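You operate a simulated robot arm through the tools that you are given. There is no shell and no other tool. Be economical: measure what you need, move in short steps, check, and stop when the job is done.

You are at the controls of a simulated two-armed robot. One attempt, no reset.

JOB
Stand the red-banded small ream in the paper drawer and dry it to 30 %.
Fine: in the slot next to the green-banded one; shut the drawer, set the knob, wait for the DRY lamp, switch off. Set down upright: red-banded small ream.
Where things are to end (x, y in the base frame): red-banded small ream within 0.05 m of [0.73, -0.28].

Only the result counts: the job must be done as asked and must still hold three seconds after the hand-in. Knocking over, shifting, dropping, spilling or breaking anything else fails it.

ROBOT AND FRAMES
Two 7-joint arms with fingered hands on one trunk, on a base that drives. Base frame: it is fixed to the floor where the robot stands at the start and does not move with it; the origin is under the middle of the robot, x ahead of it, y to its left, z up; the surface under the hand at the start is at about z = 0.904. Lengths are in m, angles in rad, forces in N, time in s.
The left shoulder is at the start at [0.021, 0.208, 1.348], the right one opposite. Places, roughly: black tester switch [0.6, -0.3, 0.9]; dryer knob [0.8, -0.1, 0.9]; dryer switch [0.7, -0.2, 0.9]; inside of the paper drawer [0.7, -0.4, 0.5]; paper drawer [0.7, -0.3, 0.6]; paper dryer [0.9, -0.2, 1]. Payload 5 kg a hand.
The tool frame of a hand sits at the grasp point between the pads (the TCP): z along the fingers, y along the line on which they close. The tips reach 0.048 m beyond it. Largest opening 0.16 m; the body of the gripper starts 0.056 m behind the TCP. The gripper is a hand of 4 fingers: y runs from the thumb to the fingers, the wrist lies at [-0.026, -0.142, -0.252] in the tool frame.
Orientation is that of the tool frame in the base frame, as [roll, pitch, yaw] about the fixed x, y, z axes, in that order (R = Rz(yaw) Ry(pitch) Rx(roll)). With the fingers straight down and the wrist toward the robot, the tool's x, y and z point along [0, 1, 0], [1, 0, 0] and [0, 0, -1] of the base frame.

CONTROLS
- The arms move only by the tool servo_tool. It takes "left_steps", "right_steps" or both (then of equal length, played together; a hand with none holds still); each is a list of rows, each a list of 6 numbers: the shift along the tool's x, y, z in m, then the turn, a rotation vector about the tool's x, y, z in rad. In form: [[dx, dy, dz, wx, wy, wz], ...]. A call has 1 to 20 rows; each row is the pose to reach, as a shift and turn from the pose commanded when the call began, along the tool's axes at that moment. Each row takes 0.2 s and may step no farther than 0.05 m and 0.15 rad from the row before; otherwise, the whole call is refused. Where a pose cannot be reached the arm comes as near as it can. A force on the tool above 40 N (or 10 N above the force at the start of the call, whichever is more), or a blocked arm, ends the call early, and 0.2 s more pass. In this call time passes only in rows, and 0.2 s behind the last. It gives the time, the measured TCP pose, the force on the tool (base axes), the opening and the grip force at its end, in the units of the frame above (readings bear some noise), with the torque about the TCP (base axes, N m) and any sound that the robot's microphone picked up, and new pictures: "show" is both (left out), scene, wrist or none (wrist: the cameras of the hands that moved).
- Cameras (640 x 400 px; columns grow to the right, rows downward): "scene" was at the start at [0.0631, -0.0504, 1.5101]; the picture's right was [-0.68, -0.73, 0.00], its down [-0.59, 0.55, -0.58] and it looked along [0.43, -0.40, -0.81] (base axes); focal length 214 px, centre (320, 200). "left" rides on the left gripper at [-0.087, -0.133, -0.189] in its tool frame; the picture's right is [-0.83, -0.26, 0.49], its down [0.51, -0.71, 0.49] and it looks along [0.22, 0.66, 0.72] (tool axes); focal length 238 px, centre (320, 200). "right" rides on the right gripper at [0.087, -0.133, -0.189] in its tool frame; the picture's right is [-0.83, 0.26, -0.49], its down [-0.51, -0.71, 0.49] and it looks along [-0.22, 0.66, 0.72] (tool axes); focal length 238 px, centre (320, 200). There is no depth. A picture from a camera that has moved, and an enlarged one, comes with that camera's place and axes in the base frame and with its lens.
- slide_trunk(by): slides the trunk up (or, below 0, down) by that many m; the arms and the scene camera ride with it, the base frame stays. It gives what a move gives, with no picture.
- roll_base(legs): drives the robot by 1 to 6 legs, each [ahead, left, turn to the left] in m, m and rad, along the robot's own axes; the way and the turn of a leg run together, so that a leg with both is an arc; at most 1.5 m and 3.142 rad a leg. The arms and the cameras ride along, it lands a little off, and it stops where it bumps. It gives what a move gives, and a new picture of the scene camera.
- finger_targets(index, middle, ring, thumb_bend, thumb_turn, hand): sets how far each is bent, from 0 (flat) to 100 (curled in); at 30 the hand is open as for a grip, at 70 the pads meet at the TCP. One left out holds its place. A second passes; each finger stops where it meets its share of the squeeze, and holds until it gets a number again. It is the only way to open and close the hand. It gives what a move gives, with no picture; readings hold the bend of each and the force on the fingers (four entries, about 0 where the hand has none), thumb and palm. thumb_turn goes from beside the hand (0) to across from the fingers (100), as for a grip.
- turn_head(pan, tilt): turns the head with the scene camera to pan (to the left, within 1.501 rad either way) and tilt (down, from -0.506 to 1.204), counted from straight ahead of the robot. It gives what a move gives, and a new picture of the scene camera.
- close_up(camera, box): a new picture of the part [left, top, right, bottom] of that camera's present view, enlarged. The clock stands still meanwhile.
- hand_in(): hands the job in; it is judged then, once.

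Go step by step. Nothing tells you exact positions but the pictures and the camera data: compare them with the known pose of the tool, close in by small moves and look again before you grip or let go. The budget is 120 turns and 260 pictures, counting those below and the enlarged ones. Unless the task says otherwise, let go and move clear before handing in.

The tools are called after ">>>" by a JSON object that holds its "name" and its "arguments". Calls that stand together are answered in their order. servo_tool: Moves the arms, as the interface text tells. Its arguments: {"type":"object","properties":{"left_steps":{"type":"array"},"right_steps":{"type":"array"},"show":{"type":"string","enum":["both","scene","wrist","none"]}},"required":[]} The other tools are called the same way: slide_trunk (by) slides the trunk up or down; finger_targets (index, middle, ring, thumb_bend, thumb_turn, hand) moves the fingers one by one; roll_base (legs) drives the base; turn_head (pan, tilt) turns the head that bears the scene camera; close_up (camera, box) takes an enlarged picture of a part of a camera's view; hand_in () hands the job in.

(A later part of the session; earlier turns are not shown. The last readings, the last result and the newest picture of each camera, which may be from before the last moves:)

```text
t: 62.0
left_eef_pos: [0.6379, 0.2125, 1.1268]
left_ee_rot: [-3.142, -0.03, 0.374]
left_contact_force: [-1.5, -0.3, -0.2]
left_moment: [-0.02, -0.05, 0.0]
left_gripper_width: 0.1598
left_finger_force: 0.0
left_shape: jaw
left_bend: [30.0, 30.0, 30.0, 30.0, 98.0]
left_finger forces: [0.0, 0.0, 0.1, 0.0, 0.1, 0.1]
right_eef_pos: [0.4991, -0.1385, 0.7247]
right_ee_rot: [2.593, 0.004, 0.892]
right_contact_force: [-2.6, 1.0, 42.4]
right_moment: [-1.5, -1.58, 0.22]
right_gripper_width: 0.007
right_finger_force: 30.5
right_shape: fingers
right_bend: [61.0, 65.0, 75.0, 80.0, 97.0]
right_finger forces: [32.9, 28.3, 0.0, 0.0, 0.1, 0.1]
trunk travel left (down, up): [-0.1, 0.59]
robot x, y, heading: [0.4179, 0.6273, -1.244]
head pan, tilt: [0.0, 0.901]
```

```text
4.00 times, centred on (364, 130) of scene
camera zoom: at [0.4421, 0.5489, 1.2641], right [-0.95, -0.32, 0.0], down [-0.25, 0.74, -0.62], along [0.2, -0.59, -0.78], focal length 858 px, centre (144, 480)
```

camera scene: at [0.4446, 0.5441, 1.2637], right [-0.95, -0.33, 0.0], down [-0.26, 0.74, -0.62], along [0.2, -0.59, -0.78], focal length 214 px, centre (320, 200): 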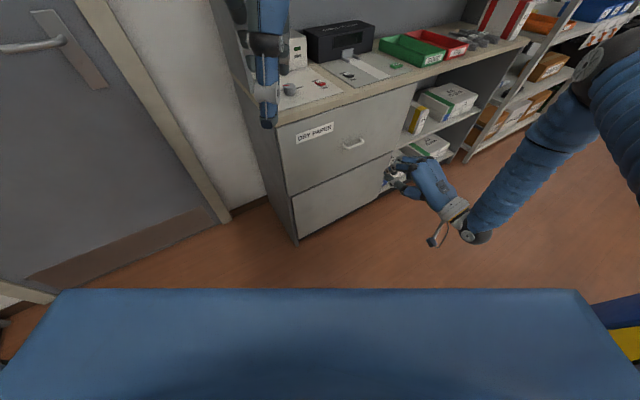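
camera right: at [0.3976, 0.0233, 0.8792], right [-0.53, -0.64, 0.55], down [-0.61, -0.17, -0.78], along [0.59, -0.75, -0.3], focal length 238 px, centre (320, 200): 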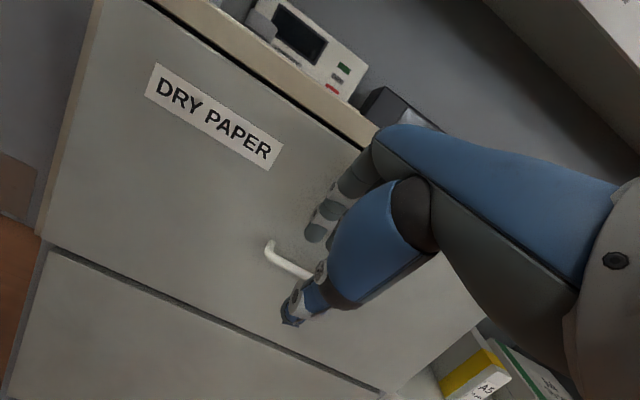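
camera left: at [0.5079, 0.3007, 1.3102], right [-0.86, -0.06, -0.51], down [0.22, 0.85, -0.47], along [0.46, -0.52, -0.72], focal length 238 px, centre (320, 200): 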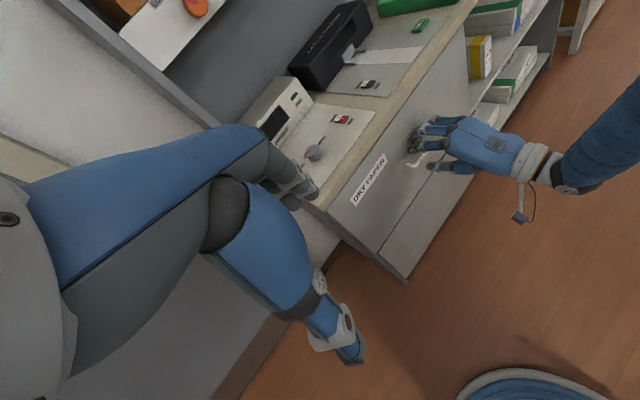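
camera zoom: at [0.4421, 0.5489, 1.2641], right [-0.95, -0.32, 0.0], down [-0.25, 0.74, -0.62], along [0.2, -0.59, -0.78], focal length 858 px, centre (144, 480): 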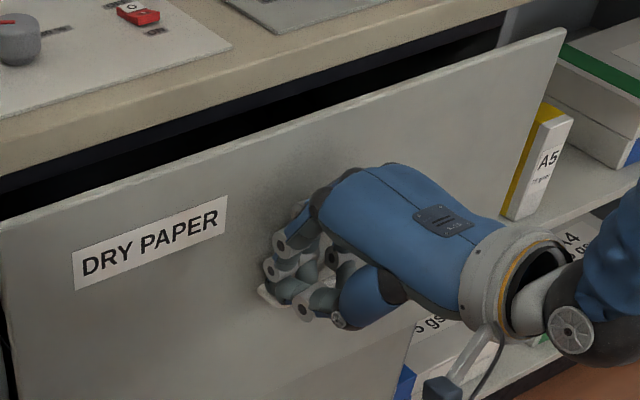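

The drawer is moving out. I'll continue pulling.

>>> {"name": "servo_tool", "arguments": {"right_steps": [[0, -0.0385, -0.0235, 0, 0, 0], [0, -0.078, -0.0465, 0, 0, 0], [0, -0.1165, -0.0695, 0, 0, 0], [0, -0.156, -0.093, 0, 0, 0], [0, -0.19, -0.1135, 0, 0, 0]], "show": "scene"}}

```text
t: 63.2
left_eef_pos: [0.6405, 0.2109, 1.1258]
left_ee_rot: [-3.141, -0.032, 0.372]
left_contact_force: [0.3, -1.1, -1.0]
left_moment: [0.09, -0.03, -0.02]
left_gripper_width: 0.1599
left_finger_force: 0.0
left_shape: jaw
left_bend: [30.0, 30.0, 30.0, 30.0, 98.0]
left_finger forces: [0.0, 0.1, 0.0, 0.0, 0.0, 0.0]
right_eef_pos: [0.3319, -0.002, 0.7272]
right_ee_rot: [2.59, 0.002, 0.891]
right_contact_force: [0.4, 1.6, 21.0]
right_moment: [-1.17, -1.03, 0.13]
right_gripper_width: 0.0078
right_finger_force: 17.5
right_shape: fingers
right_bend: [60.0, 67.0, 75.0, 81.0, 97.0]
right_finger forces: [0.0, 34.4, 0.0, 0.1, 0.0, 0.0]
trunk travel left (down, up): [-0.1, 0.59]
robot x, y, heading: [0.4144, 0.6264, -1.248]
head pan, tilt: [0.0, 0.901]
stopped in row 5 (right hand): the force on the tool passed its limit at 56 N (the readings are from after the stop); the commanded pose is now the measured one
camera scene: at [0.4427, 0.5463, 1.2634], right [-0.95, -0.32, 0.0], down [-0.25, 0.74, -0.62], along [0.2, -0.59, -0.78], focal length 214 px, centre (320, 200)
```

scene: 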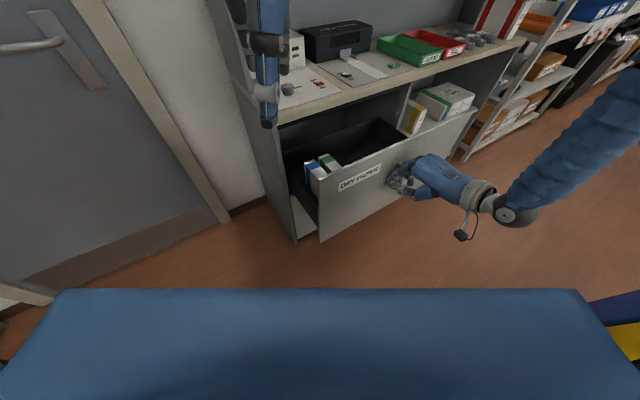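

The drawer is open about 0.26 m, with reams inside. I'll zoom in to see the slots.

>>> {"name": "close_up", "arguments": {"camera": "scene", "box": [260, 100, 420, 200]}}

>>> {"name": "close_up", "arguments": {"camera": "left", "box": [240, 60, 640, 310]}}

```text
4.00 times, centred on (340, 150) of scene
camera zoom: at [0.4427, 0.5463, 1.2634], right [-0.95, -0.32, 0.0], down [-0.25, 0.74, -0.62], along [0.2, -0.59, -0.78], focal length 858 px, centre (240, 400)
```

zoom: 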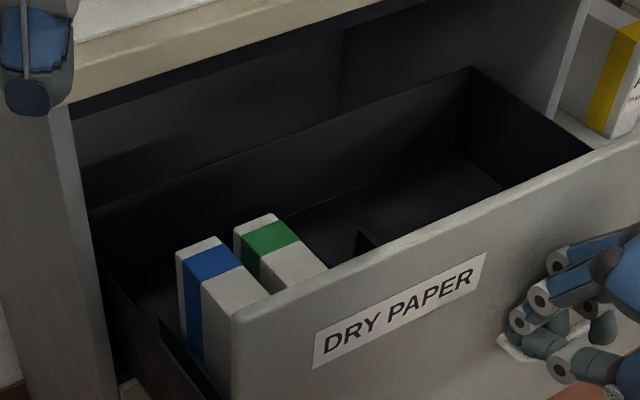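

```text
1.60 times, centred on (440, 185) of left
camera zoom: at [0.5042, 0.3006, 1.3099], right [-0.86, -0.06, -0.51], down [0.23, 0.85, -0.47], along [0.46, -0.52, -0.72], focal length 381 px, centre (128, 224)
```

zoom: 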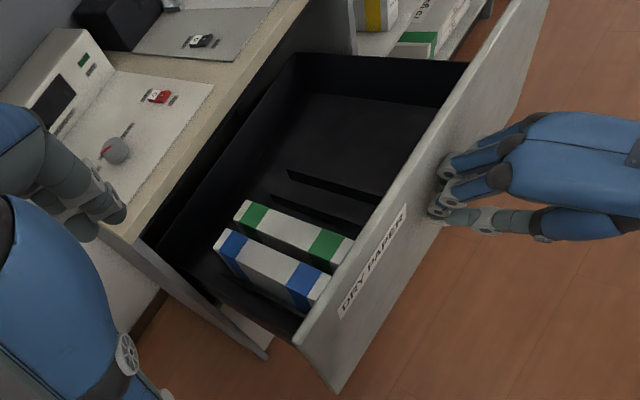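

The layout is clear: the reams lie lengthwise in depth, blue then green, and the empty slot is just right of green. I'll test whether the drawer opens further.

>>> {"name": "servo_tool", "arguments": {"right_steps": [[0, -0.017, -0.01, 0, 0, 0], [0, -0.034, -0.02, 0, 0, 0], [0, -0.051, -0.03, 0, 0, 0]], "show": "none"}}

>>> {"name": "close_up", "arguments": {"camera": "scene", "box": [260, 100, 420, 200]}}

```text
t: 64.0
left_eef_pos: [0.6392, 0.2121, 1.1259]
left_ee_rot: [-3.141, -0.03, 0.372]
left_contact_force: [0.1, -0.3, 0.0]
left_moment: [-0.05, -0.05, 0.02]
left_gripper_width: 0.16
left_finger_force: 0.1
left_shape: jaw
left_bend: [30.0, 30.0, 30.0, 30.0, 98.0]
left_finger forces: [0.0, 0.0, 0.0, 0.0, 0.1, 0.1]
right_eef_pos: [0.2845, 0.0375, 0.7257]
right_ee_rot: [2.595, 0.002, 0.888]
right_contact_force: [-2.4, 0.5, 32.1]
right_moment: [-1.77, -1.14, 0.05]
right_gripper_width: 0.0079
right_finger_force: 22.7
right_shape: fingers
right_bend: [60.0, 65.0, 75.0, 81.0, 97.0]
right_finger forces: [0.0, 45.5, 0.0, 0.0, 0.1, 0.0]
trunk travel left (down, up): [-0.1, 0.59]
robot x, y, heading: [0.4187, 0.6284, -1.244]
head pan, tilt: [0.0, 0.901]
```

```text
4.00 times, centred on (340, 150) of scene
camera zoom: at [0.4425, 0.5478, 1.264], right [-0.95, -0.32, 0.0], down [-0.25, 0.74, -0.62], along [0.2, -0.59, -0.78], focal length 858 px, centre (240, 400)
```

zoom: 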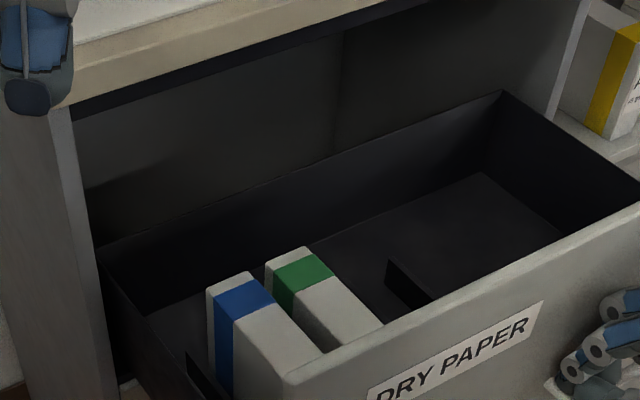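

The drawer is now out about 0.33 m, which is enough. I'll open the thumb and lift the fingers out of the gap.

>>> {"name": "finger_targets", "arguments": {"hand": "right", "thumb_bend": 40, "index": 62, "middle": 62, "ring": 62}}

>>> {"name": "servo_tool", "arguments": {"right_steps": [[0, 0.01, -0.0173, 0, 0, 0], [0, 0.02, -0.0346, 0, 0, 0], [0, 0.035, -0.0606, 0, 0, 0], [0, 0.04, -0.085, 0, 0, 0], [0, 0.03, -0.12, 0, 0, 0]], "show": "scene"}}

>>> {"name": "close_up", "arguments": {"camera": "left", "box": [240, 60, 640, 310]}}

>>> {"name": "close_up", "arguments": {"camera": "scene", "box": [260, 100, 420, 200]}}

```text
t: 65.0
left_eef_pos: [0.6406, 0.2104, 1.1248]
left_ee_rot: [-3.14, -0.029, 0.374]
left_contact_force: [-0.6, 0.4, 0.3]
left_moment: [-0.01, 0.04, 0.02]
left_gripper_width: 0.1601
left_finger_force: 0.1
left_shape: jaw
left_bend: [30.0, 30.0, 30.0, 30.0, 98.0]
left_finger forces: [0.0, 0.0, 0.0, 0.1, 0.1, 0.0]
right_eef_pos: [0.2854, 0.0367, 0.7235]
right_ee_rot: [2.599, 0.003, 0.889]
right_contact_force: [0.6, 0.8, 16.1]
right_moment: [-0.51, -0.56, 0.1]
right_gripper_width: 0.0909
right_finger_force: 7.8
right_shape: fingers
right_bend: [60.0, 60.0, 62.0, 40.0, 97.0]
right_finger forces: [8.0, 8.2, 0.0, 0.0, 0.0, 0.1]
trunk travel left (down, up): [-0.1, 0.59]
robot x, y, heading: [0.4176, 0.6274, -1.245]
head pan, tilt: [0.0, 0.901]
```

```text
t: 66.2
left_eef_pos: [0.6396, 0.2104, 1.126]
left_ee_rot: [-3.14, -0.028, 0.374]
left_contact_force: [-0.3, 0.9, 0.3]
left_moment: [-0.11, -0.02, -0.01]
left_gripper_width: 0.16
left_finger_force: 0.0
left_shape: jaw
left_bend: [30.0, 30.0, 30.0, 30.0, 98.0]
left_finger forces: [0.1, 0.0, 0.0, 0.1, 0.1, 0.1]
right_eef_pos: [0.256, 0.0591, 0.8418]
right_ee_rot: [2.599, 0.001, 0.887]
right_contact_force: [0.2, 1.2, 0.0]
right_moment: [-0.05, 0.02, -0.05]
right_gripper_width: 0.0867
right_finger_force: 0.0
right_shape: fingers
right_bend: [62.0, 62.0, 62.0, 40.0, 97.0]
right_finger forces: [0.0, 0.0, 0.2, 0.1, 0.1, 0.1]
trunk travel left (down, up): [-0.1, 0.59]
robot x, y, heading: [0.4156, 0.63, -1.241]
head pan, tilt: [0.0, 0.901]
camera scene: at [0.443, 0.5466, 1.2638], right [-0.95, -0.32, 0.0], down [-0.25, 0.74, -0.62], along [0.2, -0.59, -0.78], focal length 214 px, centre (320, 200)
```

scene: 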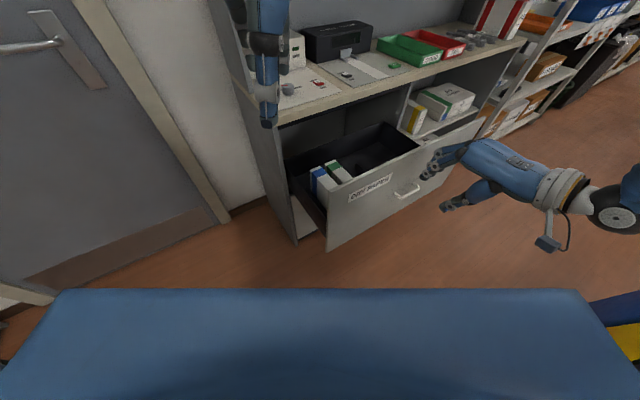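

```text
1.60 times, centred on (440, 185) of left
camera zoom: at [0.505, 0.301, 1.3105], right [-0.86, -0.06, -0.51], down [0.23, 0.85, -0.47], along [0.46, -0.52, -0.72], focal length 381 px, centre (128, 224)
```

zoom: 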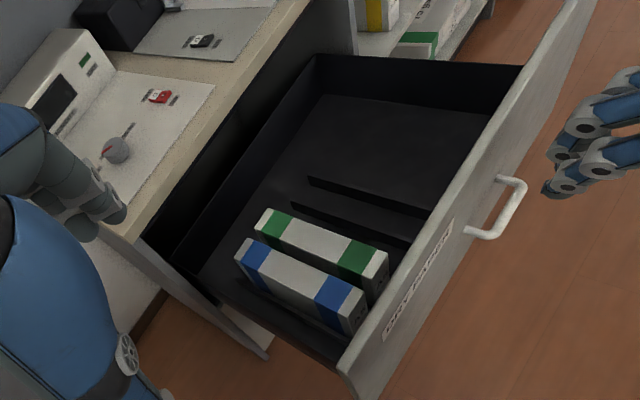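

```text
4.00 times, centred on (340, 150) of scene
camera zoom: at [0.443, 0.5466, 1.2638], right [-0.95, -0.32, 0.0], down [-0.25, 0.74, -0.62], along [0.2, -0.59, -0.78], focal length 858 px, centre (240, 400)
```

zoom: 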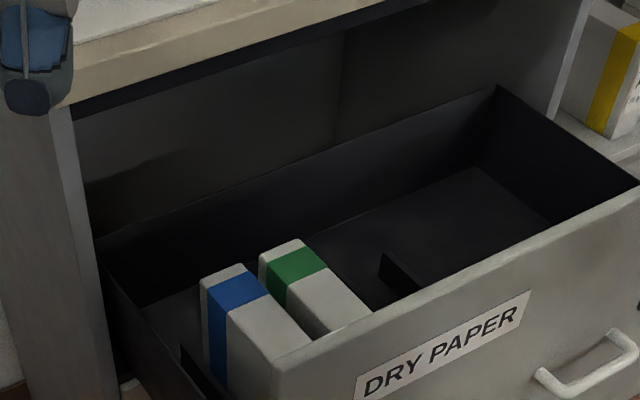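

The slots are spaced about 0.07 m, and the free one next to green is centred near d ≈ -0.247, i.e. at (0.48, -0.07) while open. The ream tops are at z ≈ 0.69. I'll raise the left hand clear and test whether the right hand can point straight down across the slot there.

>>> {"name": "servo_tool", "arguments": {"left_steps": [[0.01, 0, -0.045, 0, 0, 0], [0.02, 0, -0.09, 0, 0, 0], [0.03, 0, -0.135, 0, 0, 0], [0.04, 0, -0.18, 0, 0, 0], [0.05, 0, -0.225, 0, 0, 0], [0.06, 0, -0.27, 0, 0, 0]], "show": "none"}}

>>> {"name": "servo_tool", "arguments": {"right_steps": [[0.0037, 0.0228, -0.012, 0.0356, -0.0352, 0.1263], [0.0075, 0.0457, -0.02, 0.0712, -0.0703, 0.2527], [0.0112, 0.0685, -0.025, 0.1067, -0.1055, 0.379], [0.015, 0.0913, -0.03, 0.1423, -0.1407, 0.5053], [0.0187, 0.1142, -0.03, 0.1779, -0.1758, 0.6317], [0.0225, 0.137, -0.025, 0.2135, -0.211, 0.758], [0.0262, 0.1598, -0.02, 0.2491, -0.2462, 0.8843], [0.03, 0.1827, -0.01, 0.2847, -0.2813, 1.0107], [0.0337, 0.2055, 0.0, 0.3203, -0.3165, 1.137], [0.0375, 0.2283, 0.012, 0.3558, -0.3517, 1.2633], [0.0412, 0.2512, 0.025, 0.3914, -0.3868, 1.3897], [0.045, 0.274, 0.039, 0.427, -0.422, 1.516]]}}

```text
t: 67.7
left_eef_pos: [0.6885, 0.2262, 1.3966]
left_ee_rot: [-3.138, -0.031, 0.373]
left_contact_force: [-0.7, 0.1, -1.0]
left_moment: [-0.02, -0.06, -0.02]
left_gripper_width: 0.1601
left_finger_force: 0.2
left_shape: jaw
left_bend: [30.0, 30.0, 30.0, 30.0, 98.0]
left_finger forces: [0.1, 0.1, 0.1, 0.0, 0.1, 0.1]
right_eef_pos: [0.2561, 0.0579, 0.8404]
right_ee_rot: [2.6, 0.0, 0.89]
right_contact_force: [0.1, -0.8, -0.3]
right_moment: [0.01, -0.02, 0.02]
right_gripper_width: 0.0871
right_finger_force: 0.1
right_shape: fingers
right_bend: [62.0, 62.0, 62.0, 40.0, 97.0]
right_finger forces: [0.1, 0.1, 0.1, 0.0, 0.0, 0.0]
trunk travel left (down, up): [-0.1, 0.59]
robot x, y, heading: [0.4174, 0.6293, -1.248]
head pan, tilt: [0.0, 0.901]
```

```text
t: 70.2
left_eef_pos: [0.6911, 0.2237, 1.3944]
left_ee_rot: [-3.135, -0.03, 0.376]
left_contact_force: [1.6, -1.3, -0.9]
left_moment: [0.12, 0.2, -0.01]
left_gripper_width: 0.1602
left_finger_force: 0.0
left_shape: jaw
left_bend: [30.0, 30.0, 30.0, 30.0, 98.0]
left_finger forces: [0.0, 0.1, 0.1, 0.0, 0.0, 0.0]
right_eef_pos: [0.4842, -0.0677, 0.9506]
right_ee_rot: [3.141, 0.004, -0.67]
right_contact_force: [0.7, -1.3, -0.3]
right_moment: [0.06, 0.02, -0.06]
right_gripper_width: 0.0869
right_finger_force: 0.0
right_shape: fingers
right_bend: [62.0, 62.0, 62.0, 40.0, 97.0]
right_finger forces: [0.0, 0.1, 0.0, 0.0, 0.1, 0.2]
right hand out of reach, approached as far as the arm can: row 1, 2, 3, 4, 5, 9
trunk travel left (down, up): [-0.1, 0.59]
robot x, y, heading: [0.4144, 0.6282, -1.246]
head pan, tilt: [0.0, 0.901]
camera scene: at [0.4451, 0.5441, 1.2634], right [-0.95, -0.32, 0.0], down [-0.25, 0.74, -0.62], along [0.2, -0.59, -0.78], focal length 214 px, centre (320, 200)
camera right: at [0.6355, -0.0177, 1.1394], right [-0.81, 0.31, 0.49], down [0.04, 0.87, -0.49], along [-0.58, -0.38, -0.72], focal length 238 px, centre (320, 200)
```

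scene: 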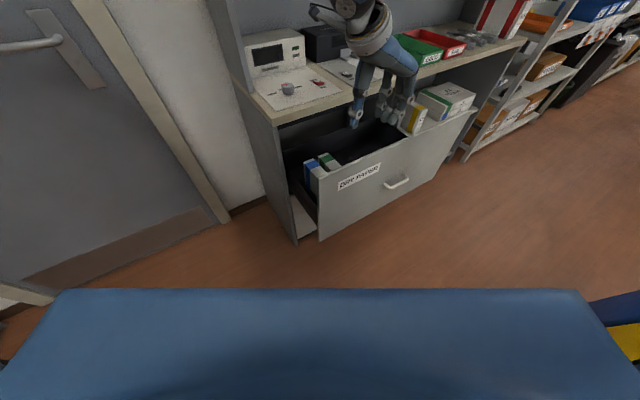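
right: 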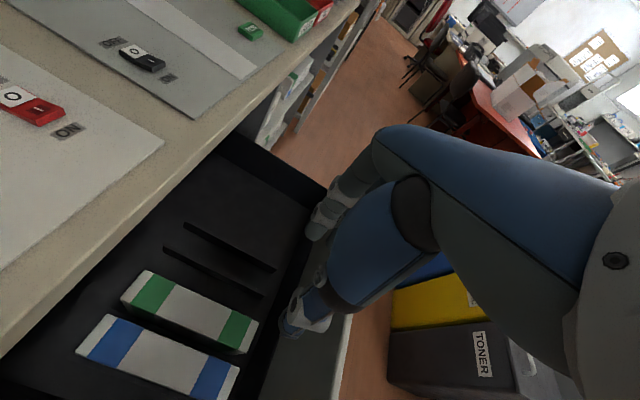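

It reaches. But the drawer slid back in about 0.06 m, nudged by the hand. I'll pull it out again by hooking the fingers inside the front panel, in the empty right part.

>>> {"name": "finger_targets", "arguments": {"hand": "right", "thumb_bend": 62}}

>>> {"name": "servo_tool", "arguments": {"right_steps": [[0.01, 0.045, 0, 0, 0, 0], [0.02, 0.09, 0, 0, 0, 0], [0.03, 0.135, 0.01, 0, 0, 0], [0.03, 0.165, 0.04, 0, 0, 0], [0.03, 0.168, 0.085, 0, 0, 0], [0.03, 0.168, 0.13, 0, 0, 0], [0.03, 0.168, 0.17, 0, 0, 0]]}}

```text
t: 71.2
left_eef_pos: [0.6892, 0.2274, 1.3955]
left_ee_rot: [-3.138, -0.03, 0.374]
left_contact_force: [-0.5, -0.4, -0.4]
left_moment: [-0.03, -0.02, 0.01]
left_gripper_width: 0.16
left_finger_force: 0.0
left_shape: jaw
left_bend: [30.0, 30.0, 30.0, 30.0, 98.0]
left_finger forces: [0.0, 0.0, 0.0, 0.1, 0.1, 0.0]
right_eef_pos: [0.4827, -0.0664, 0.951]
right_ee_rot: [3.141, 0.0, -0.668]
right_contact_force: [-0.9, 0.8, 0.2]
right_moment: [-0.02, -0.01, -0.03]
right_gripper_width: 0.0435
right_finger_force: 0.0
right_shape: fingers
right_bend: [62.0, 62.0, 62.0, 62.0, 97.0]
right_finger forces: [0.1, 0.0, 0.1, 0.0, 0.1, 0.0]
trunk travel left (down, up): [-0.1, 0.59]
robot x, y, heading: [0.4131, 0.6257, -1.248]
head pan, tilt: [0.0, 0.901]
```

```text
t: 72.8
left_eef_pos: [0.6902, 0.2248, 1.3944]
left_ee_rot: [-3.138, -0.031, 0.373]
left_contact_force: [-0.1, -1.1, 0.2]
left_moment: [0.12, 0.01, -0.02]
left_gripper_width: 0.1599
left_finger_force: 0.0
left_shape: jaw
left_bend: [30.0, 30.0, 30.0, 30.0, 98.0]
left_finger forces: [0.0, 0.0, 0.0, 0.0, 0.0, 0.0]
right_eef_pos: [0.3985, -0.2184, 0.7778]
right_ee_rot: [-3.141, 0.001, -0.671]
right_contact_force: [-0.3, -0.5, 1.5]
right_moment: [0.14, -0.02, 0.03]
right_gripper_width: 0.0436
right_finger_force: 0.1
right_shape: fingers
right_bend: [62.0, 62.0, 62.0, 62.0, 97.0]
right_finger forces: [0.1, 0.0, 0.0, 0.1, 0.0, 0.0]
trunk travel left (down, up): [-0.1, 0.59]
robot x, y, heading: [0.4191, 0.6269, -1.245]
head pan, tilt: [0.0, 0.901]
camera scene: at [0.4434, 0.5444, 1.2636], right [-0.95, -0.32, 0.0], down [-0.25, 0.74, -0.62], along [0.2, -0.59, -0.78], focal length 214 px, centre (320, 200)
camera right: at [0.5499, -0.1672, 0.9666], right [-0.81, 0.32, 0.49], down [0.04, 0.87, -0.49], along [-0.58, -0.38, -0.72], focal length 238 px, centre (320, 200)
```

scene: 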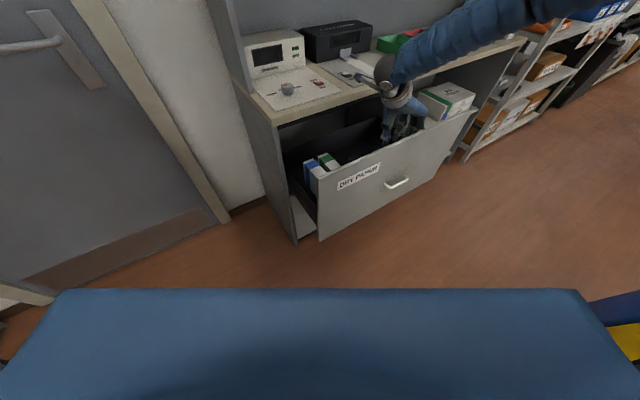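
right: 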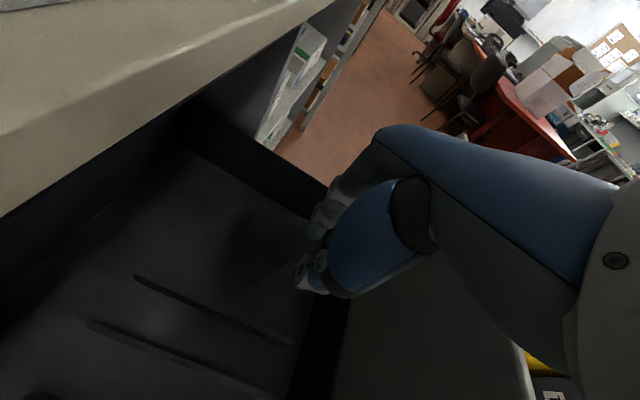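

The fingers are inside the drawer behind the panel. I'll lower them and pull.

>>> {"name": "servo_tool", "arguments": {"right_steps": [[0.0, 0, 0.03, 0, 0, 0], [0.0, 0, 0.055, 0, 0, 0], [-0.04, 0, 0.055, 0, 0, 0], [-0.075, 0, 0.055, 0, 0, 0], [-0.11, 0, 0.055, 0, 0, 0], [-0.14, 0, 0.055, 0, 0, 0]]}}

```text
t: 74.2
left_eef_pos: [0.6894, 0.2273, 1.3976]
left_ee_rot: [-3.14, -0.031, 0.377]
left_contact_force: [-1.0, 0.1, 0.2]
left_moment: [-0.07, -0.16, 0.03]
left_gripper_width: 0.1602
left_finger_force: 0.0
left_shape: jaw
left_bend: [30.0, 30.0, 30.0, 30.0, 98.0]
left_finger forces: [0.1, 0.0, 0.0, 0.0, 0.0, 0.0]
right_eef_pos: [0.3079, -0.1448, 0.7302]
right_ee_rot: [3.133, -0.015, -0.658]
right_contact_force: [7.4, -5.9, 7.5]
right_moment: [1.38, 1.05, -0.48]
right_gripper_width: 0.0436
right_finger_force: 4.9
right_shape: fingers
right_bend: [62.0, 62.0, 62.0, 62.0, 98.0]
right_finger forces: [0.0, 0.0, 0.1, 0.0, 0.0, 9.7]
trunk travel left (down, up): [-0.1, 0.59]
robot x, y, heading: [0.4185, 0.6298, -1.241]
head pan, tilt: [0.0, 0.901]
stopped in row 6 (right hand): the force on the tool passed its limit at 52 N (the readings are from after the stop); the commanded pose is now the measured one
camera scene: at [0.4436, 0.5457, 1.2637], right [-0.95, -0.32, 0.0], down [-0.25, 0.74, -0.62], along [0.2, -0.59, -0.78], focal length 214 px, centre (320, 200)
camera right: at [0.458, -0.0896, 0.9196], right [-0.82, 0.31, 0.48], down [0.04, 0.86, -0.5], along [-0.57, -0.4, -0.72], focal length 238 px, centre (320, 200)
```

scene: 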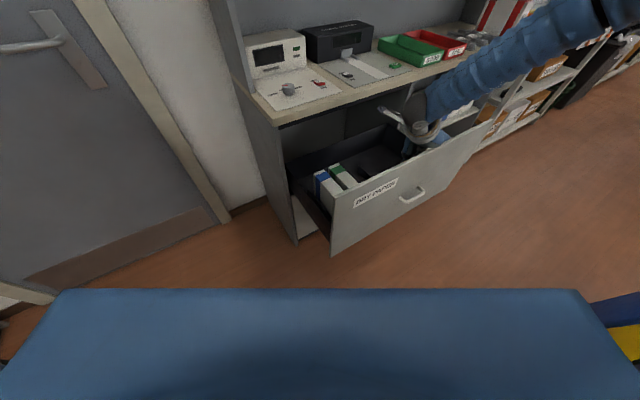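
right: 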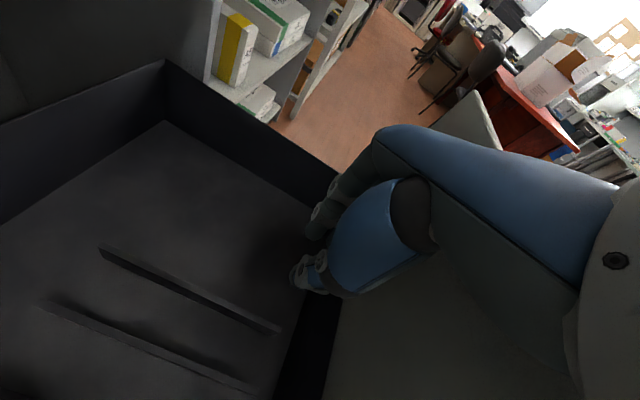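

The drawer is fully out again. I'll free the hand upward, raise the trunk a little, and then drive to the ream through the aisle.

>>> {"name": "servo_tool", "arguments": {"right_steps": [[0.03, 0, 0, 0, 0, 0], [0.04, 0, -0.04, 0, 0, 0], [0.04, 0, -0.085, 0, 0, 0], [0.04, 0, -0.13, 0, 0, 0], [0.04, 0, -0.175, 0, 0, 0], [0.04, 0, -0.22, 0, 0, 0], [0.04, 0, -0.265, 0, 0, 0], [0.04, 0, -0.3, 0, 0, 0]], "show": "none"}}

>>> {"name": "slide_trunk", "arguments": {"by": 0.15}}

>>> {"name": "turn_head", "arguments": {"pan": -0.3, "tilt": 1.15}}

```text
t: 76.0
left_eef_pos: [0.6912, 0.2277, 1.396]
left_ee_rot: [-3.14, -0.031, 0.375]
left_contact_force: [-0.1, 0.9, -0.3]
left_moment: [-0.06, -0.04, 0.05]
left_gripper_width: 0.1599
left_finger_force: 0.0
left_shape: jaw
left_bend: [30.0, 30.0, 30.0, 30.0, 98.0]
left_finger forces: [0.0, 0.1, 0.0, 0.0, 0.0, 0.0]
right_eef_pos: [0.3365, -0.1645, 1.0313]
right_ee_rot: [3.136, -0.01, -0.658]
right_contact_force: [-0.8, 1.1, -0.5]
right_moment: [-0.08, 0.02, 0.0]
right_gripper_width: 0.0437
right_finger_force: 0.0
right_shape: fingers
right_bend: [62.0, 62.0, 62.0, 62.0, 97.0]
right_finger forces: [0.0, 0.0, 0.0, 0.1, 0.0, 0.1]
trunk travel left (down, up): [-0.1, 0.59]
robot x, y, heading: [0.4186, 0.6254, -1.242]
head pan, tilt: [0.0, 0.901]
```

```text
t: 77.8
left_eef_pos: [0.691, 0.2265, 1.545]
left_ee_rot: [-3.138, -0.032, 0.376]
left_contact_force: [-0.8, -1.2, -0.2]
left_moment: [0.0, -0.02, 0.02]
left_gripper_width: 0.16
left_finger_force: 0.0
left_shape: jaw
left_bend: [30.0, 30.0, 30.0, 30.0, 98.0]
left_finger forces: [0.0, 0.0, 0.0, 0.0, 0.1, 0.0]
right_eef_pos: [0.3374, -0.1649, 1.1802]
right_ee_rot: [3.137, -0.01, -0.66]
right_contact_force: [0.4, 0.2, -0.5]
right_moment: [0.02, 0.03, 0.01]
right_gripper_width: 0.0436
right_finger_force: 0.0
right_shape: fingers
right_bend: [62.0, 62.0, 62.0, 62.0, 97.0]
right_finger forces: [0.0, 0.1, 0.0, 0.1, 0.0, 0.0]
trunk travel left (down, up): [-0.25, 0.44]
robot x, y, heading: [0.4169, 0.6288, -1.243]
head pan, tilt: [0.0, 0.901]
```

```text
t: 78.6
left_eef_pos: [0.6913, 0.2262, 1.546]
left_ee_rot: [-3.139, -0.032, 0.375]
left_contact_force: [-0.3, 0.4, 1.1]
left_moment: [-0.02, 0.02, 0.01]
left_gripper_width: 0.1598
left_finger_force: 0.0
left_shape: jaw
left_bend: [30.0, 30.0, 30.0, 30.0, 98.0]
left_finger forces: [0.0, 0.1, 0.1, 0.1, 0.0, 0.0]
right_eef_pos: [0.3373, -0.1657, 1.1811]
right_ee_rot: [3.136, -0.013, -0.661]
right_contact_force: [-0.3, -0.5, 0.7]
right_moment: [0.01, 0.01, 0.04]
right_gripper_width: 0.0435
right_finger_force: 0.0
right_shape: fingers
right_bend: [62.0, 62.0, 62.0, 62.0, 97.0]
right_finger forces: [0.1, 0.0, 0.0, 0.0, 0.0, 0.1]
trunk travel left (down, up): [-0.25, 0.44]
robot x, y, heading: [0.415, 0.6248, -1.242]
head pan, tilt: [-0.3, 1.15]
camera scene: at [0.4211, 0.5571, 1.3968], right [-1.0, -0.03, 0.0], down [-0.03, 0.91, -0.41], along [0.01, -0.41, -0.91], focal length 214 px, centre (320, 200)
```

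scene: 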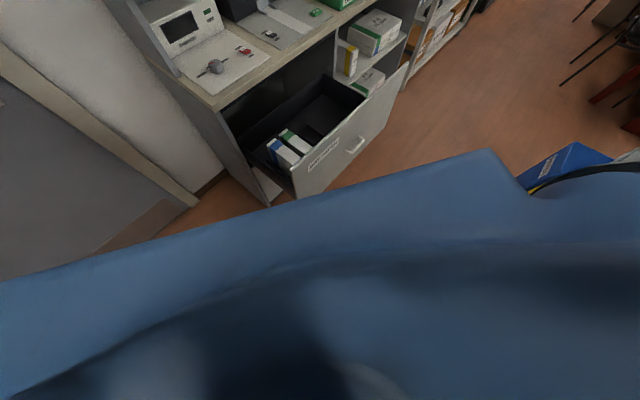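

The handle is out at n ≈ 0.24 and the bins are at n ≈ -0.5, so I'll pass at n ≈ -0.14.

>>> {"name": "roll_base", "arguments": {"legs": [[-0.065, -0.042, 0], [0.3065, -0.4745, 0], [0.3065, -0.4745, 0]]}}

>>> {"name": "turn_head", "arguments": {"pan": 0.0, "tilt": 0.7}}

```text
t: 85.3
left_eef_pos: [-0.0519, -0.6121, 1.5464]
left_ee_rot: [-3.139, -0.031, 0.396]
left_contact_force: [-0.5, -0.9, 0.3]
left_moment: [0.06, -0.05, 0.08]
left_gripper_width: 0.1602
left_finger_force: 0.0
left_shape: jaw
left_bend: [30.0, 30.0, 30.0, 30.0, 98.0]
left_finger forces: [0.1, 0.0, 0.0, 0.0, 0.1, 0.0]
right_eef_pos: [-0.3963, -1.012, 1.18]
right_ee_rot: [3.136, -0.013, -0.639]
right_contact_force: [0.0, 0.0, -0.2]
right_moment: [0.04, -0.05, 0.0]
right_gripper_width: 0.0434
right_finger_force: 0.1
right_shape: fingers
right_bend: [62.0, 62.0, 62.0, 62.0, 97.0]
right_finger forces: [0.0, 0.1, 0.1, 0.0, 0.0, 0.0]
trunk travel left (down, up): [-0.25, 0.44]
robot x, y, heading: [-0.3322, -0.2169, -1.222]
head pan, tilt: [-0.3, 1.15]
camera scene: at [-0.3274, -0.2879, 1.3967], right [-1.0, -0.05, 0.0], down [-0.04, 0.91, -0.41], along [0.02, -0.41, -0.91], focal length 214 px, centre (320, 200)
```

scene: 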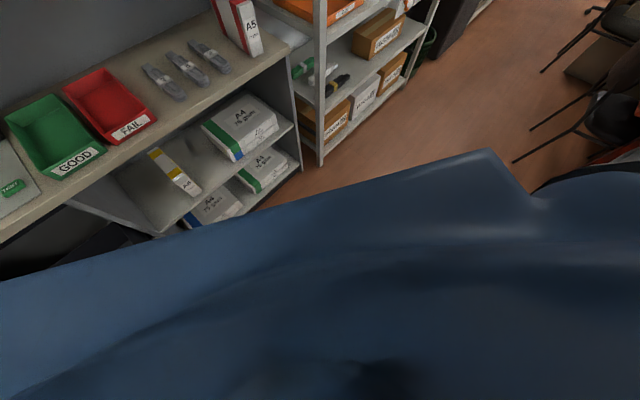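

```text
t: 86.2
left_eef_pos: [-0.0502, -0.6107, 1.5462]
left_ee_rot: [-3.14, -0.031, 0.397]
left_contact_force: [0.6, 1.0, 0.5]
left_moment: [0.0, 0.03, 0.0]
left_gripper_width: 0.1599
left_finger_force: 0.0
left_shape: jaw
left_bend: [30.0, 30.0, 30.0, 30.0, 98.0]
left_finger forces: [0.1, 0.0, 0.1, 0.0, 0.1, 0.0]
right_eef_pos: [-0.396, -1.0107, 1.1806]
right_ee_rot: [3.137, -0.012, -0.64]
right_contact_force: [0.3, -0.3, 0.1]
right_moment: [-0.05, 0.01, 0.02]
right_gripper_width: 0.0434
right_finger_force: 0.1
right_shape: fingers
right_bend: [62.0, 62.0, 62.0, 62.0, 97.0]
right_finger forces: [0.0, 0.0, 0.1, 0.0, 0.1, 0.0]
trunk travel left (down, up): [-0.25, 0.44]
robot x, y, heading: [-0.3343, -0.2145, -1.225]
head pan, tilt: [0.0, 0.7]
camera scene: at [-0.3009, -0.3077, 1.4298], right [-0.94, -0.34, 0.0], down [-0.22, 0.61, -0.76], along [0.26, -0.72, -0.65], focal length 214 px, centre (320, 200)
```

scene: 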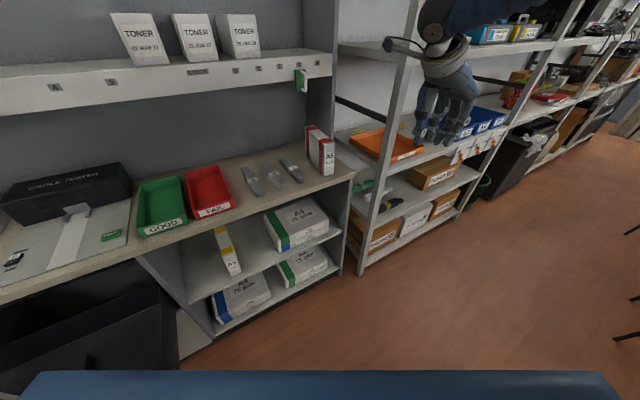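

I'm in position. I'll measure the ream more precisely from here, and bring the hand left toward the ream's line while still in front of the bench.

>>> {"name": "servo_tool", "arguments": {"right_steps": [[0, -0.04, 0, 0, 0, 0], [0, -0.08, 0, 0, 0, 0], [0, -0.12, 0, 0, 0, 0], [0, -0.15, 0, 0, 0, 0]], "show": "none"}}

>>> {"name": "roll_base", "arguments": {"legs": [[0.145, 0.09, -0.02]]}}

>>> {"name": "close_up", "arguments": {"camera": "scene", "box": [250, 80, 410, 180]}}

>>> {"name": "close_up", "arguments": {"camera": "right", "box": [0, 0, 640, 400]}}

```text
t: 87.2
left_eef_pos: [-0.0493, -0.6111, 1.5468]
left_ee_rot: [-3.14, -0.031, 0.396]
left_contact_force: [0.0, 1.2, 0.6]
left_moment: [-0.01, 0.06, -0.02]
left_gripper_width: 0.16
left_finger_force: 0.0
left_shape: jaw
left_bend: [30.0, 30.0, 30.0, 30.0, 98.0]
left_finger forces: [0.0, 0.0, 0.1, 0.1, 0.1, 0.0]
right_eef_pos: [-0.3067, -0.8894, 1.1809]
right_ee_rot: [3.134, -0.009, -0.637]
right_contact_force: [0.9, -0.2, 0.3]
right_moment: [-0.01, 0.08, -0.01]
right_gripper_width: 0.0435
right_finger_force: 0.0
right_shape: fingers
right_bend: [62.0, 62.0, 62.0, 62.0, 97.0]
right_finger forces: [0.1, 0.1, 0.1, 0.0, 0.1, 0.1]
trunk travel left (down, up): [-0.25, 0.44]
robot x, y, heading: [-0.3338, -0.2192, -1.219]
head pan, tilt: [0.0, 0.7]
```

```text
t: 88.6
left_eef_pos: [0.0762, -0.723, 1.545]
left_ee_rot: [-3.139, -0.029, 0.38]
left_contact_force: [1.5, -1.2, -0.5]
left_moment: [0.1, 0.12, -0.03]
left_gripper_width: 0.16
left_finger_force: 0.1
left_shape: jaw
left_bend: [30.0, 30.0, 30.0, 30.0, 98.0]
left_finger forces: [0.1, 0.0, 0.1, 0.1, 0.1, 0.0]
right_eef_pos: [-0.1833, -0.9958, 1.1785]
right_ee_rot: [3.136, -0.011, -0.653]
right_contact_force: [0.7, -0.7, -1.4]
right_moment: [0.05, 0.08, -0.05]
right_gripper_width: 0.0436
right_finger_force: 0.2
right_shape: fingers
right_bend: [62.0, 62.0, 62.0, 62.0, 97.0]
right_finger forces: [0.1, 0.1, 0.0, 0.0, 0.1, 0.0]
trunk travel left (down, up): [-0.25, 0.44]
robot x, y, heading: [-0.2002, -0.3218, -1.239]
head pan, tilt: [0.0, 0.7]
camera scene: at [-0.1688, -0.4141, 1.4298], right [-0.94, -0.33, 0.0], down [-0.21, 0.61, -0.76], along [0.25, -0.72, -0.65], focal length 214 px, centre (320, 200)
```

scene: 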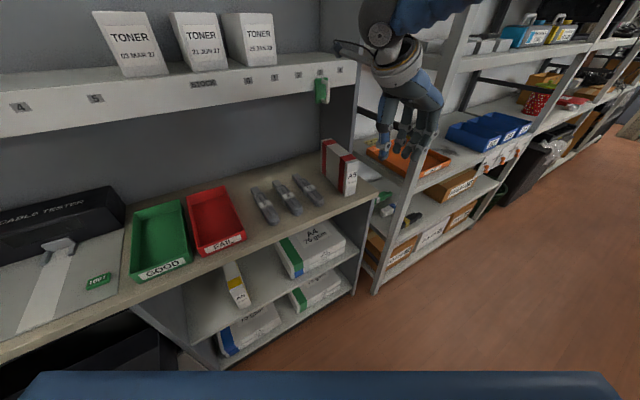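

```text
4.00 times, centred on (330, 130) of scene
camera zoom: at [-0.1688, -0.4141, 1.4298], right [-0.94, -0.33, 0.0], down [-0.21, 0.61, -0.76], along [0.25, -0.72, -0.65], focal length 858 px, centre (280, 480)
```

zoom: 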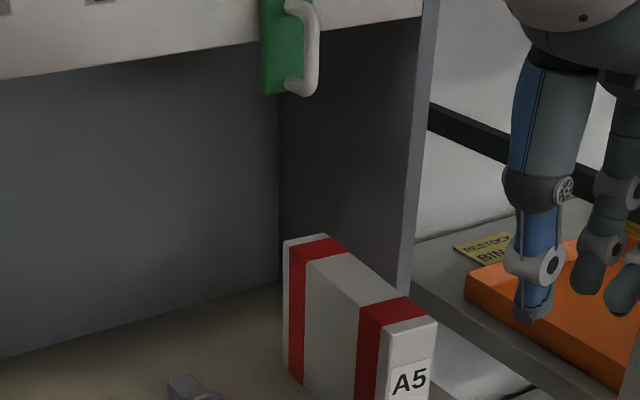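

```text
1.00 times, centred on (320, 200) of right (not enlarged: the box is as wide or as high as the picture)
camera zoom: at [-0.0346, -0.9411, 1.3682], right [-0.82, 0.31, 0.48], down [0.03, 0.87, -0.5], along [-0.57, -0.4, -0.72], focal length 238 px, centre (320, 200)
```

zoom: 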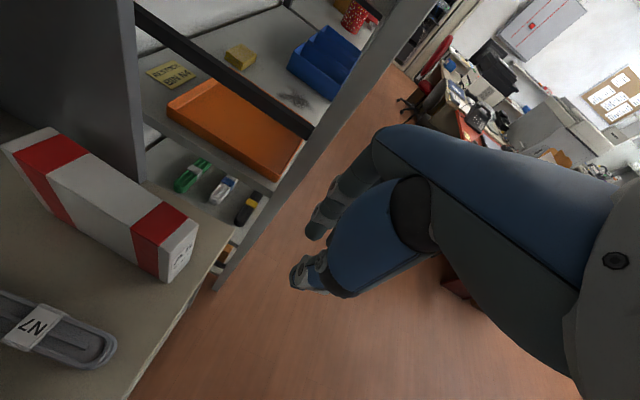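

I'll zoom in on the ream in the wrist view to locate its corners.

>>> {"name": "close_up", "arguments": {"camera": "right", "box": [0, 110, 240, 300]}}

```text
2.11 times, centred on (120, 205) of right
camera zoom: at [-0.0346, -0.9411, 1.3682], right [-0.82, 0.31, 0.48], down [0.03, 0.87, -0.5], along [-0.57, -0.4, -0.72], focal length 502 px, centre (741, 190)
```

zoom: 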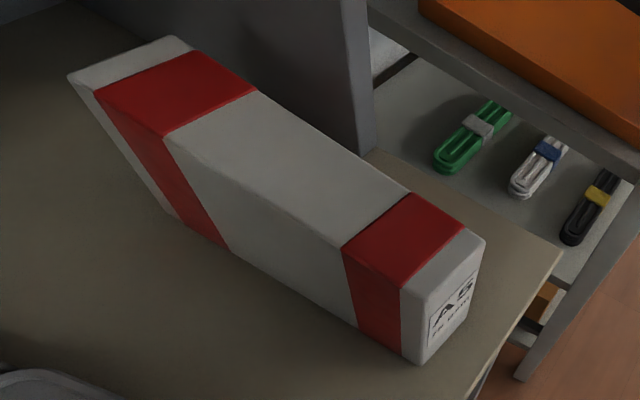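

The ream's top is centred near (0.010, -1.144) at z ≈ 1.054, with yaw ≈ -0.775. I'll open the hand and move above its front part, tilting the wrist back to avoid the shelf and the green handle.

>>> {"name": "finger_targets", "arguments": {"hand": "right", "index": 44, "middle": 44, "ring": 44, "thumb_bend": 44}}

>>> {"name": "servo_tool", "arguments": {"right_steps": [[0.02, 0, 0.0, -0.0046, 0.0749, 0.02], [0.04, 0, 0.0, -0.0091, 0.1498, 0.04], [0.07, 0, 0.01, -0.0137, 0.2247, 0.06], [0.1, -0.001, 0.02, -0.0183, 0.2995, 0.08], [0.125, -0.002, 0.03, -0.0228, 0.3744, 0.1], [0.15, -0.003, 0.05, -0.0274, 0.4493, 0.12]]}}

```text
t: 89.6
left_eef_pos: [0.0758, -0.7222, 1.5452]
left_ee_rot: [-3.137, -0.03, 0.38]
left_contact_force: [-0.5, -1.0, -0.2]
left_moment: [0.02, 0.04, 0.0]
left_gripper_width: 0.1598
left_finger_force: 0.1
left_shape: jaw
left_bend: [30.0, 30.0, 30.0, 30.0, 98.0]
left_finger forces: [0.0, 0.1, 0.1, 0.0, 0.0, 0.0]
right_eef_pos: [-0.1847, -0.9948, 1.1787]
right_ee_rot: [3.137, -0.009, -0.653]
right_contact_force: [0.2, 0.2, -0.5]
right_moment: [0.05, 0.06, -0.01]
right_gripper_width: 0.1147
right_finger_force: 0.2
right_shape: fingers
right_bend: [44.0, 44.0, 44.0, 44.0, 97.0]
right_finger forces: [0.1, 0.1, 0.0, 0.1, 0.0, 0.1]
trunk travel left (down, up): [-0.25, 0.44]
robot x, y, heading: [-0.2054, -0.3231, -1.239]
head pan, tilt: [0.0, 0.7]
```

```text
t: 91.0
left_eef_pos: [0.0771, -0.7229, 1.5447]
left_ee_rot: [-3.138, -0.028, 0.379]
left_contact_force: [0.6, -0.7, 0.0]
left_moment: [0.12, 0.1, 0.0]
left_gripper_width: 0.1602
left_finger_force: 0.0
left_shape: jaw
left_bend: [30.0, 30.0, 30.0, 30.0, 98.0]
left_finger forces: [0.0, 0.0, 0.0, 0.0, 0.0, 0.1]
right_eef_pos: [-0.0624, -1.0862, 1.1317]
right_ee_rot: [3.136, -0.461, -0.775]
right_contact_force: [0.7, -0.9, -0.1]
right_moment: [0.08, 0.06, -0.02]
right_gripper_width: 0.1149
right_finger_force: 0.0
right_shape: fingers
right_bend: [44.0, 44.0, 44.0, 44.0, 97.0]
right_finger forces: [0.0, 0.1, 0.0, 0.0, 0.1, 0.1]
trunk travel left (down, up): [-0.25, 0.44]
robot x, y, heading: [-0.2023, -0.3224, -1.238]
head pan, tilt: [0.0, 0.7]
camera scene: at [-0.1685, -0.4145, 1.4297], right [-0.94, -0.33, 0.0], down [-0.21, 0.61, -0.76], along [0.25, -0.72, -0.65], focal length 214 px, centre (320, 200)
camera right: at [0.0275, -0.9861, 1.339], right [-0.87, 0.49, 0.07], down [0.33, 0.67, -0.67], along [-0.37, -0.56, -0.74], focal length 238 px, centre (320, 200)
```

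scene: 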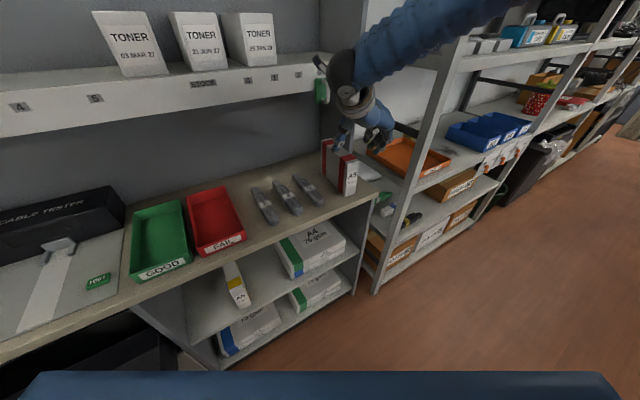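
right: 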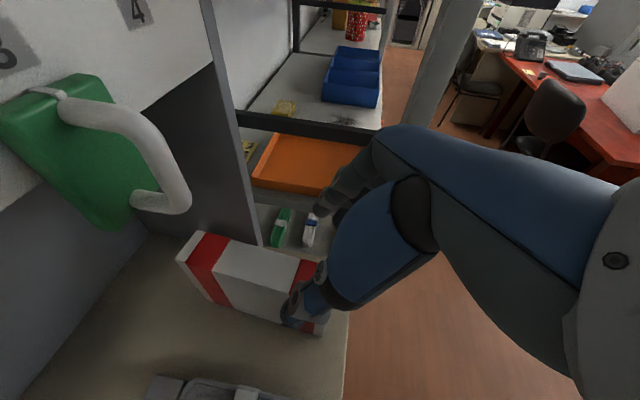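

The green handle is near the wrist camera but clear. I'll advance over the ream with a small lateral correction, then check.

>>> {"name": "servo_tool", "arguments": {"right_steps": [[0.014, -0.003, 0.011, 0, 0, 0], [0.028, -0.006, 0.023, 0, 0, 0], [0.0414, -0.0094, 0.034, 0, 0, 0]], "show": "wrist"}}

>>> {"name": "close_up", "arguments": {"camera": "scene", "box": [270, 30, 430, 210]}}

```text
t: 91.8
left_eef_pos: [0.0765, -0.7224, 1.545]
left_ee_rot: [-3.138, -0.03, 0.38]
left_contact_force: [0.6, -1.2, 0.7]
left_moment: [0.03, 0.07, -0.02]
left_gripper_width: 0.1601
left_finger_force: 0.0
left_shape: jaw
left_bend: [30.0, 30.0, 30.0, 30.0, 98.0]
left_finger forces: [0.0, 0.0, 0.0, 0.0, 0.0, 0.0]
right_eef_pos: [-0.0204, -1.1149, 1.1189]
right_ee_rot: [3.135, -0.459, -0.775]
right_contact_force: [0.3, -0.6, 0.2]
right_moment: [0.01, 0.03, 0.0]
right_gripper_width: 0.115
right_finger_force: 0.1
right_shape: fingers
right_bend: [44.0, 44.0, 44.0, 44.0, 97.0]
right_finger forces: [0.0, 0.1, 0.0, 0.0, 0.1, 0.0]
trunk travel left (down, up): [-0.25, 0.44]
robot x, y, heading: [-0.2005, -0.3236, -1.236]
head pan, tilt: [0.0, 0.7]
camera right: at [0.0699, -1.0152, 1.3264], right [-0.87, 0.49, 0.07], down [0.33, 0.67, -0.67], along [-0.37, -0.56, -0.74], focal length 238 px, centre (320, 200)
```

right: 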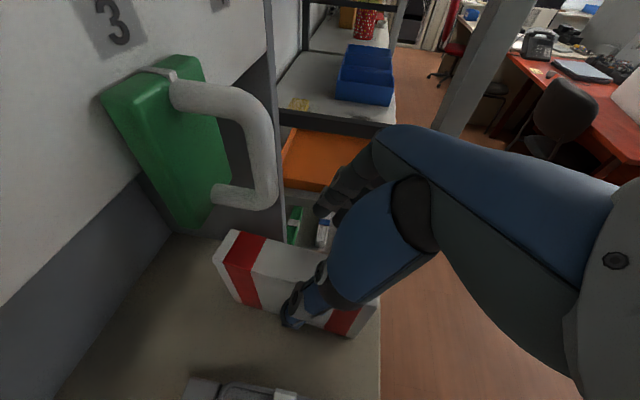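

```text
2.22 times, centred on (350, 120) of scene
camera zoom: at [-0.1691, -0.4136, 1.4298], right [-0.94, -0.33, 0.0], down [-0.21, 0.61, -0.76], along [0.25, -0.72, -0.64], focal length 477 px, centre (253, 378)
```

zoom: 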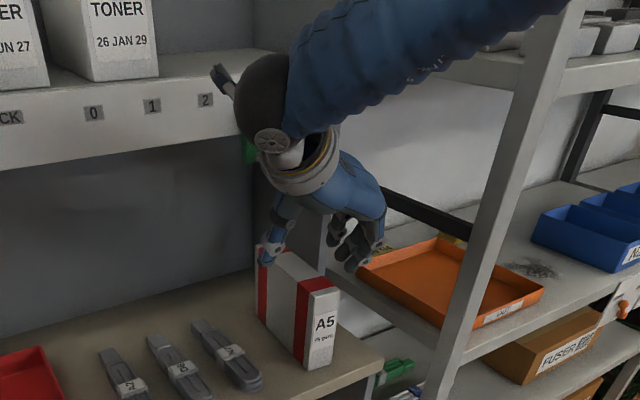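

The hand straddles the ream properly. I'll descend straight down.

>>> {"name": "servo_tool", "arguments": {"right_steps": [[-0.009, 0, 0.018, 0, 0, 0], [-0.018, 0, 0.036, 0, 0, 0], [-0.027, 0, 0.054, 0, 0, 0], [-0.034, 0, 0.068, 0, 0, 0]], "show": "wrist"}}

>>> {"name": "close_up", "arguments": {"camera": "scene", "box": [270, 30, 430, 210]}}

```text
t: 92.8
left_eef_pos: [0.0759, -0.7225, 1.5455]
left_ee_rot: [-3.14, -0.031, 0.382]
left_contact_force: [-0.4, -0.5, 0.0]
left_moment: [0.04, 0.02, 0.01]
left_gripper_width: 0.16
left_finger_force: 0.0
left_shape: jaw
left_bend: [30.0, 30.0, 30.0, 30.0, 98.0]
left_finger forces: [0.0, 0.0, 0.0, 0.1, 0.0, 0.0]
right_eef_pos: [-0.0204, -1.1149, 1.0441]
right_ee_rot: [3.138, -0.463, -0.774]
right_contact_force: [0.2, -0.5, 0.5]
right_moment: [0.04, 0.02, 0.04]
right_gripper_width: 0.1149
right_finger_force: 0.1
right_shape: fingers
right_bend: [44.0, 44.0, 44.0, 44.0, 97.0]
right_finger forces: [0.1, 0.0, 0.0, 0.0, 0.0, 0.1]
trunk travel left (down, up): [-0.25, 0.44]
robot x, y, heading: [-0.2006, -0.3246, -1.239]
head pan, tilt: [0.0, 0.7]
camera right: at [0.0691, -1.0148, 1.2504], right [-0.87, 0.49, 0.06], down [0.33, 0.67, -0.67], along [-0.37, -0.56, -0.74], focal length 238 px, centre (320, 200)
```

right: 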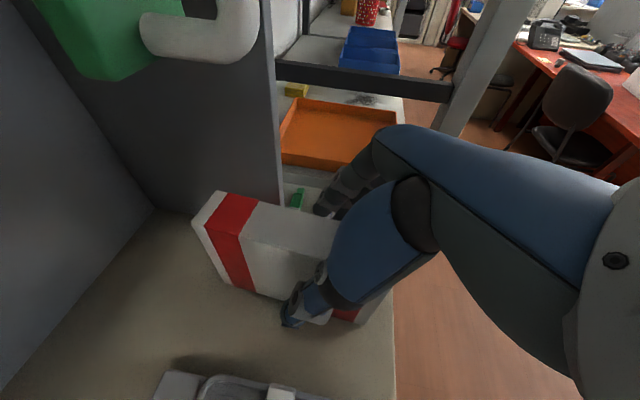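

```text
2.22 times, centred on (350, 120) of scene
camera zoom: at [-0.1696, -0.4137, 1.4298], right [-0.94, -0.33, 0.0], down [-0.21, 0.61, -0.76], along [0.25, -0.72, -0.64], focal length 477 px, centre (253, 378)
```

zoom: 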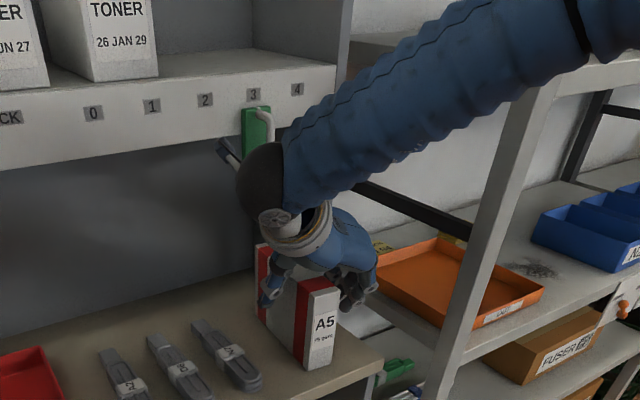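

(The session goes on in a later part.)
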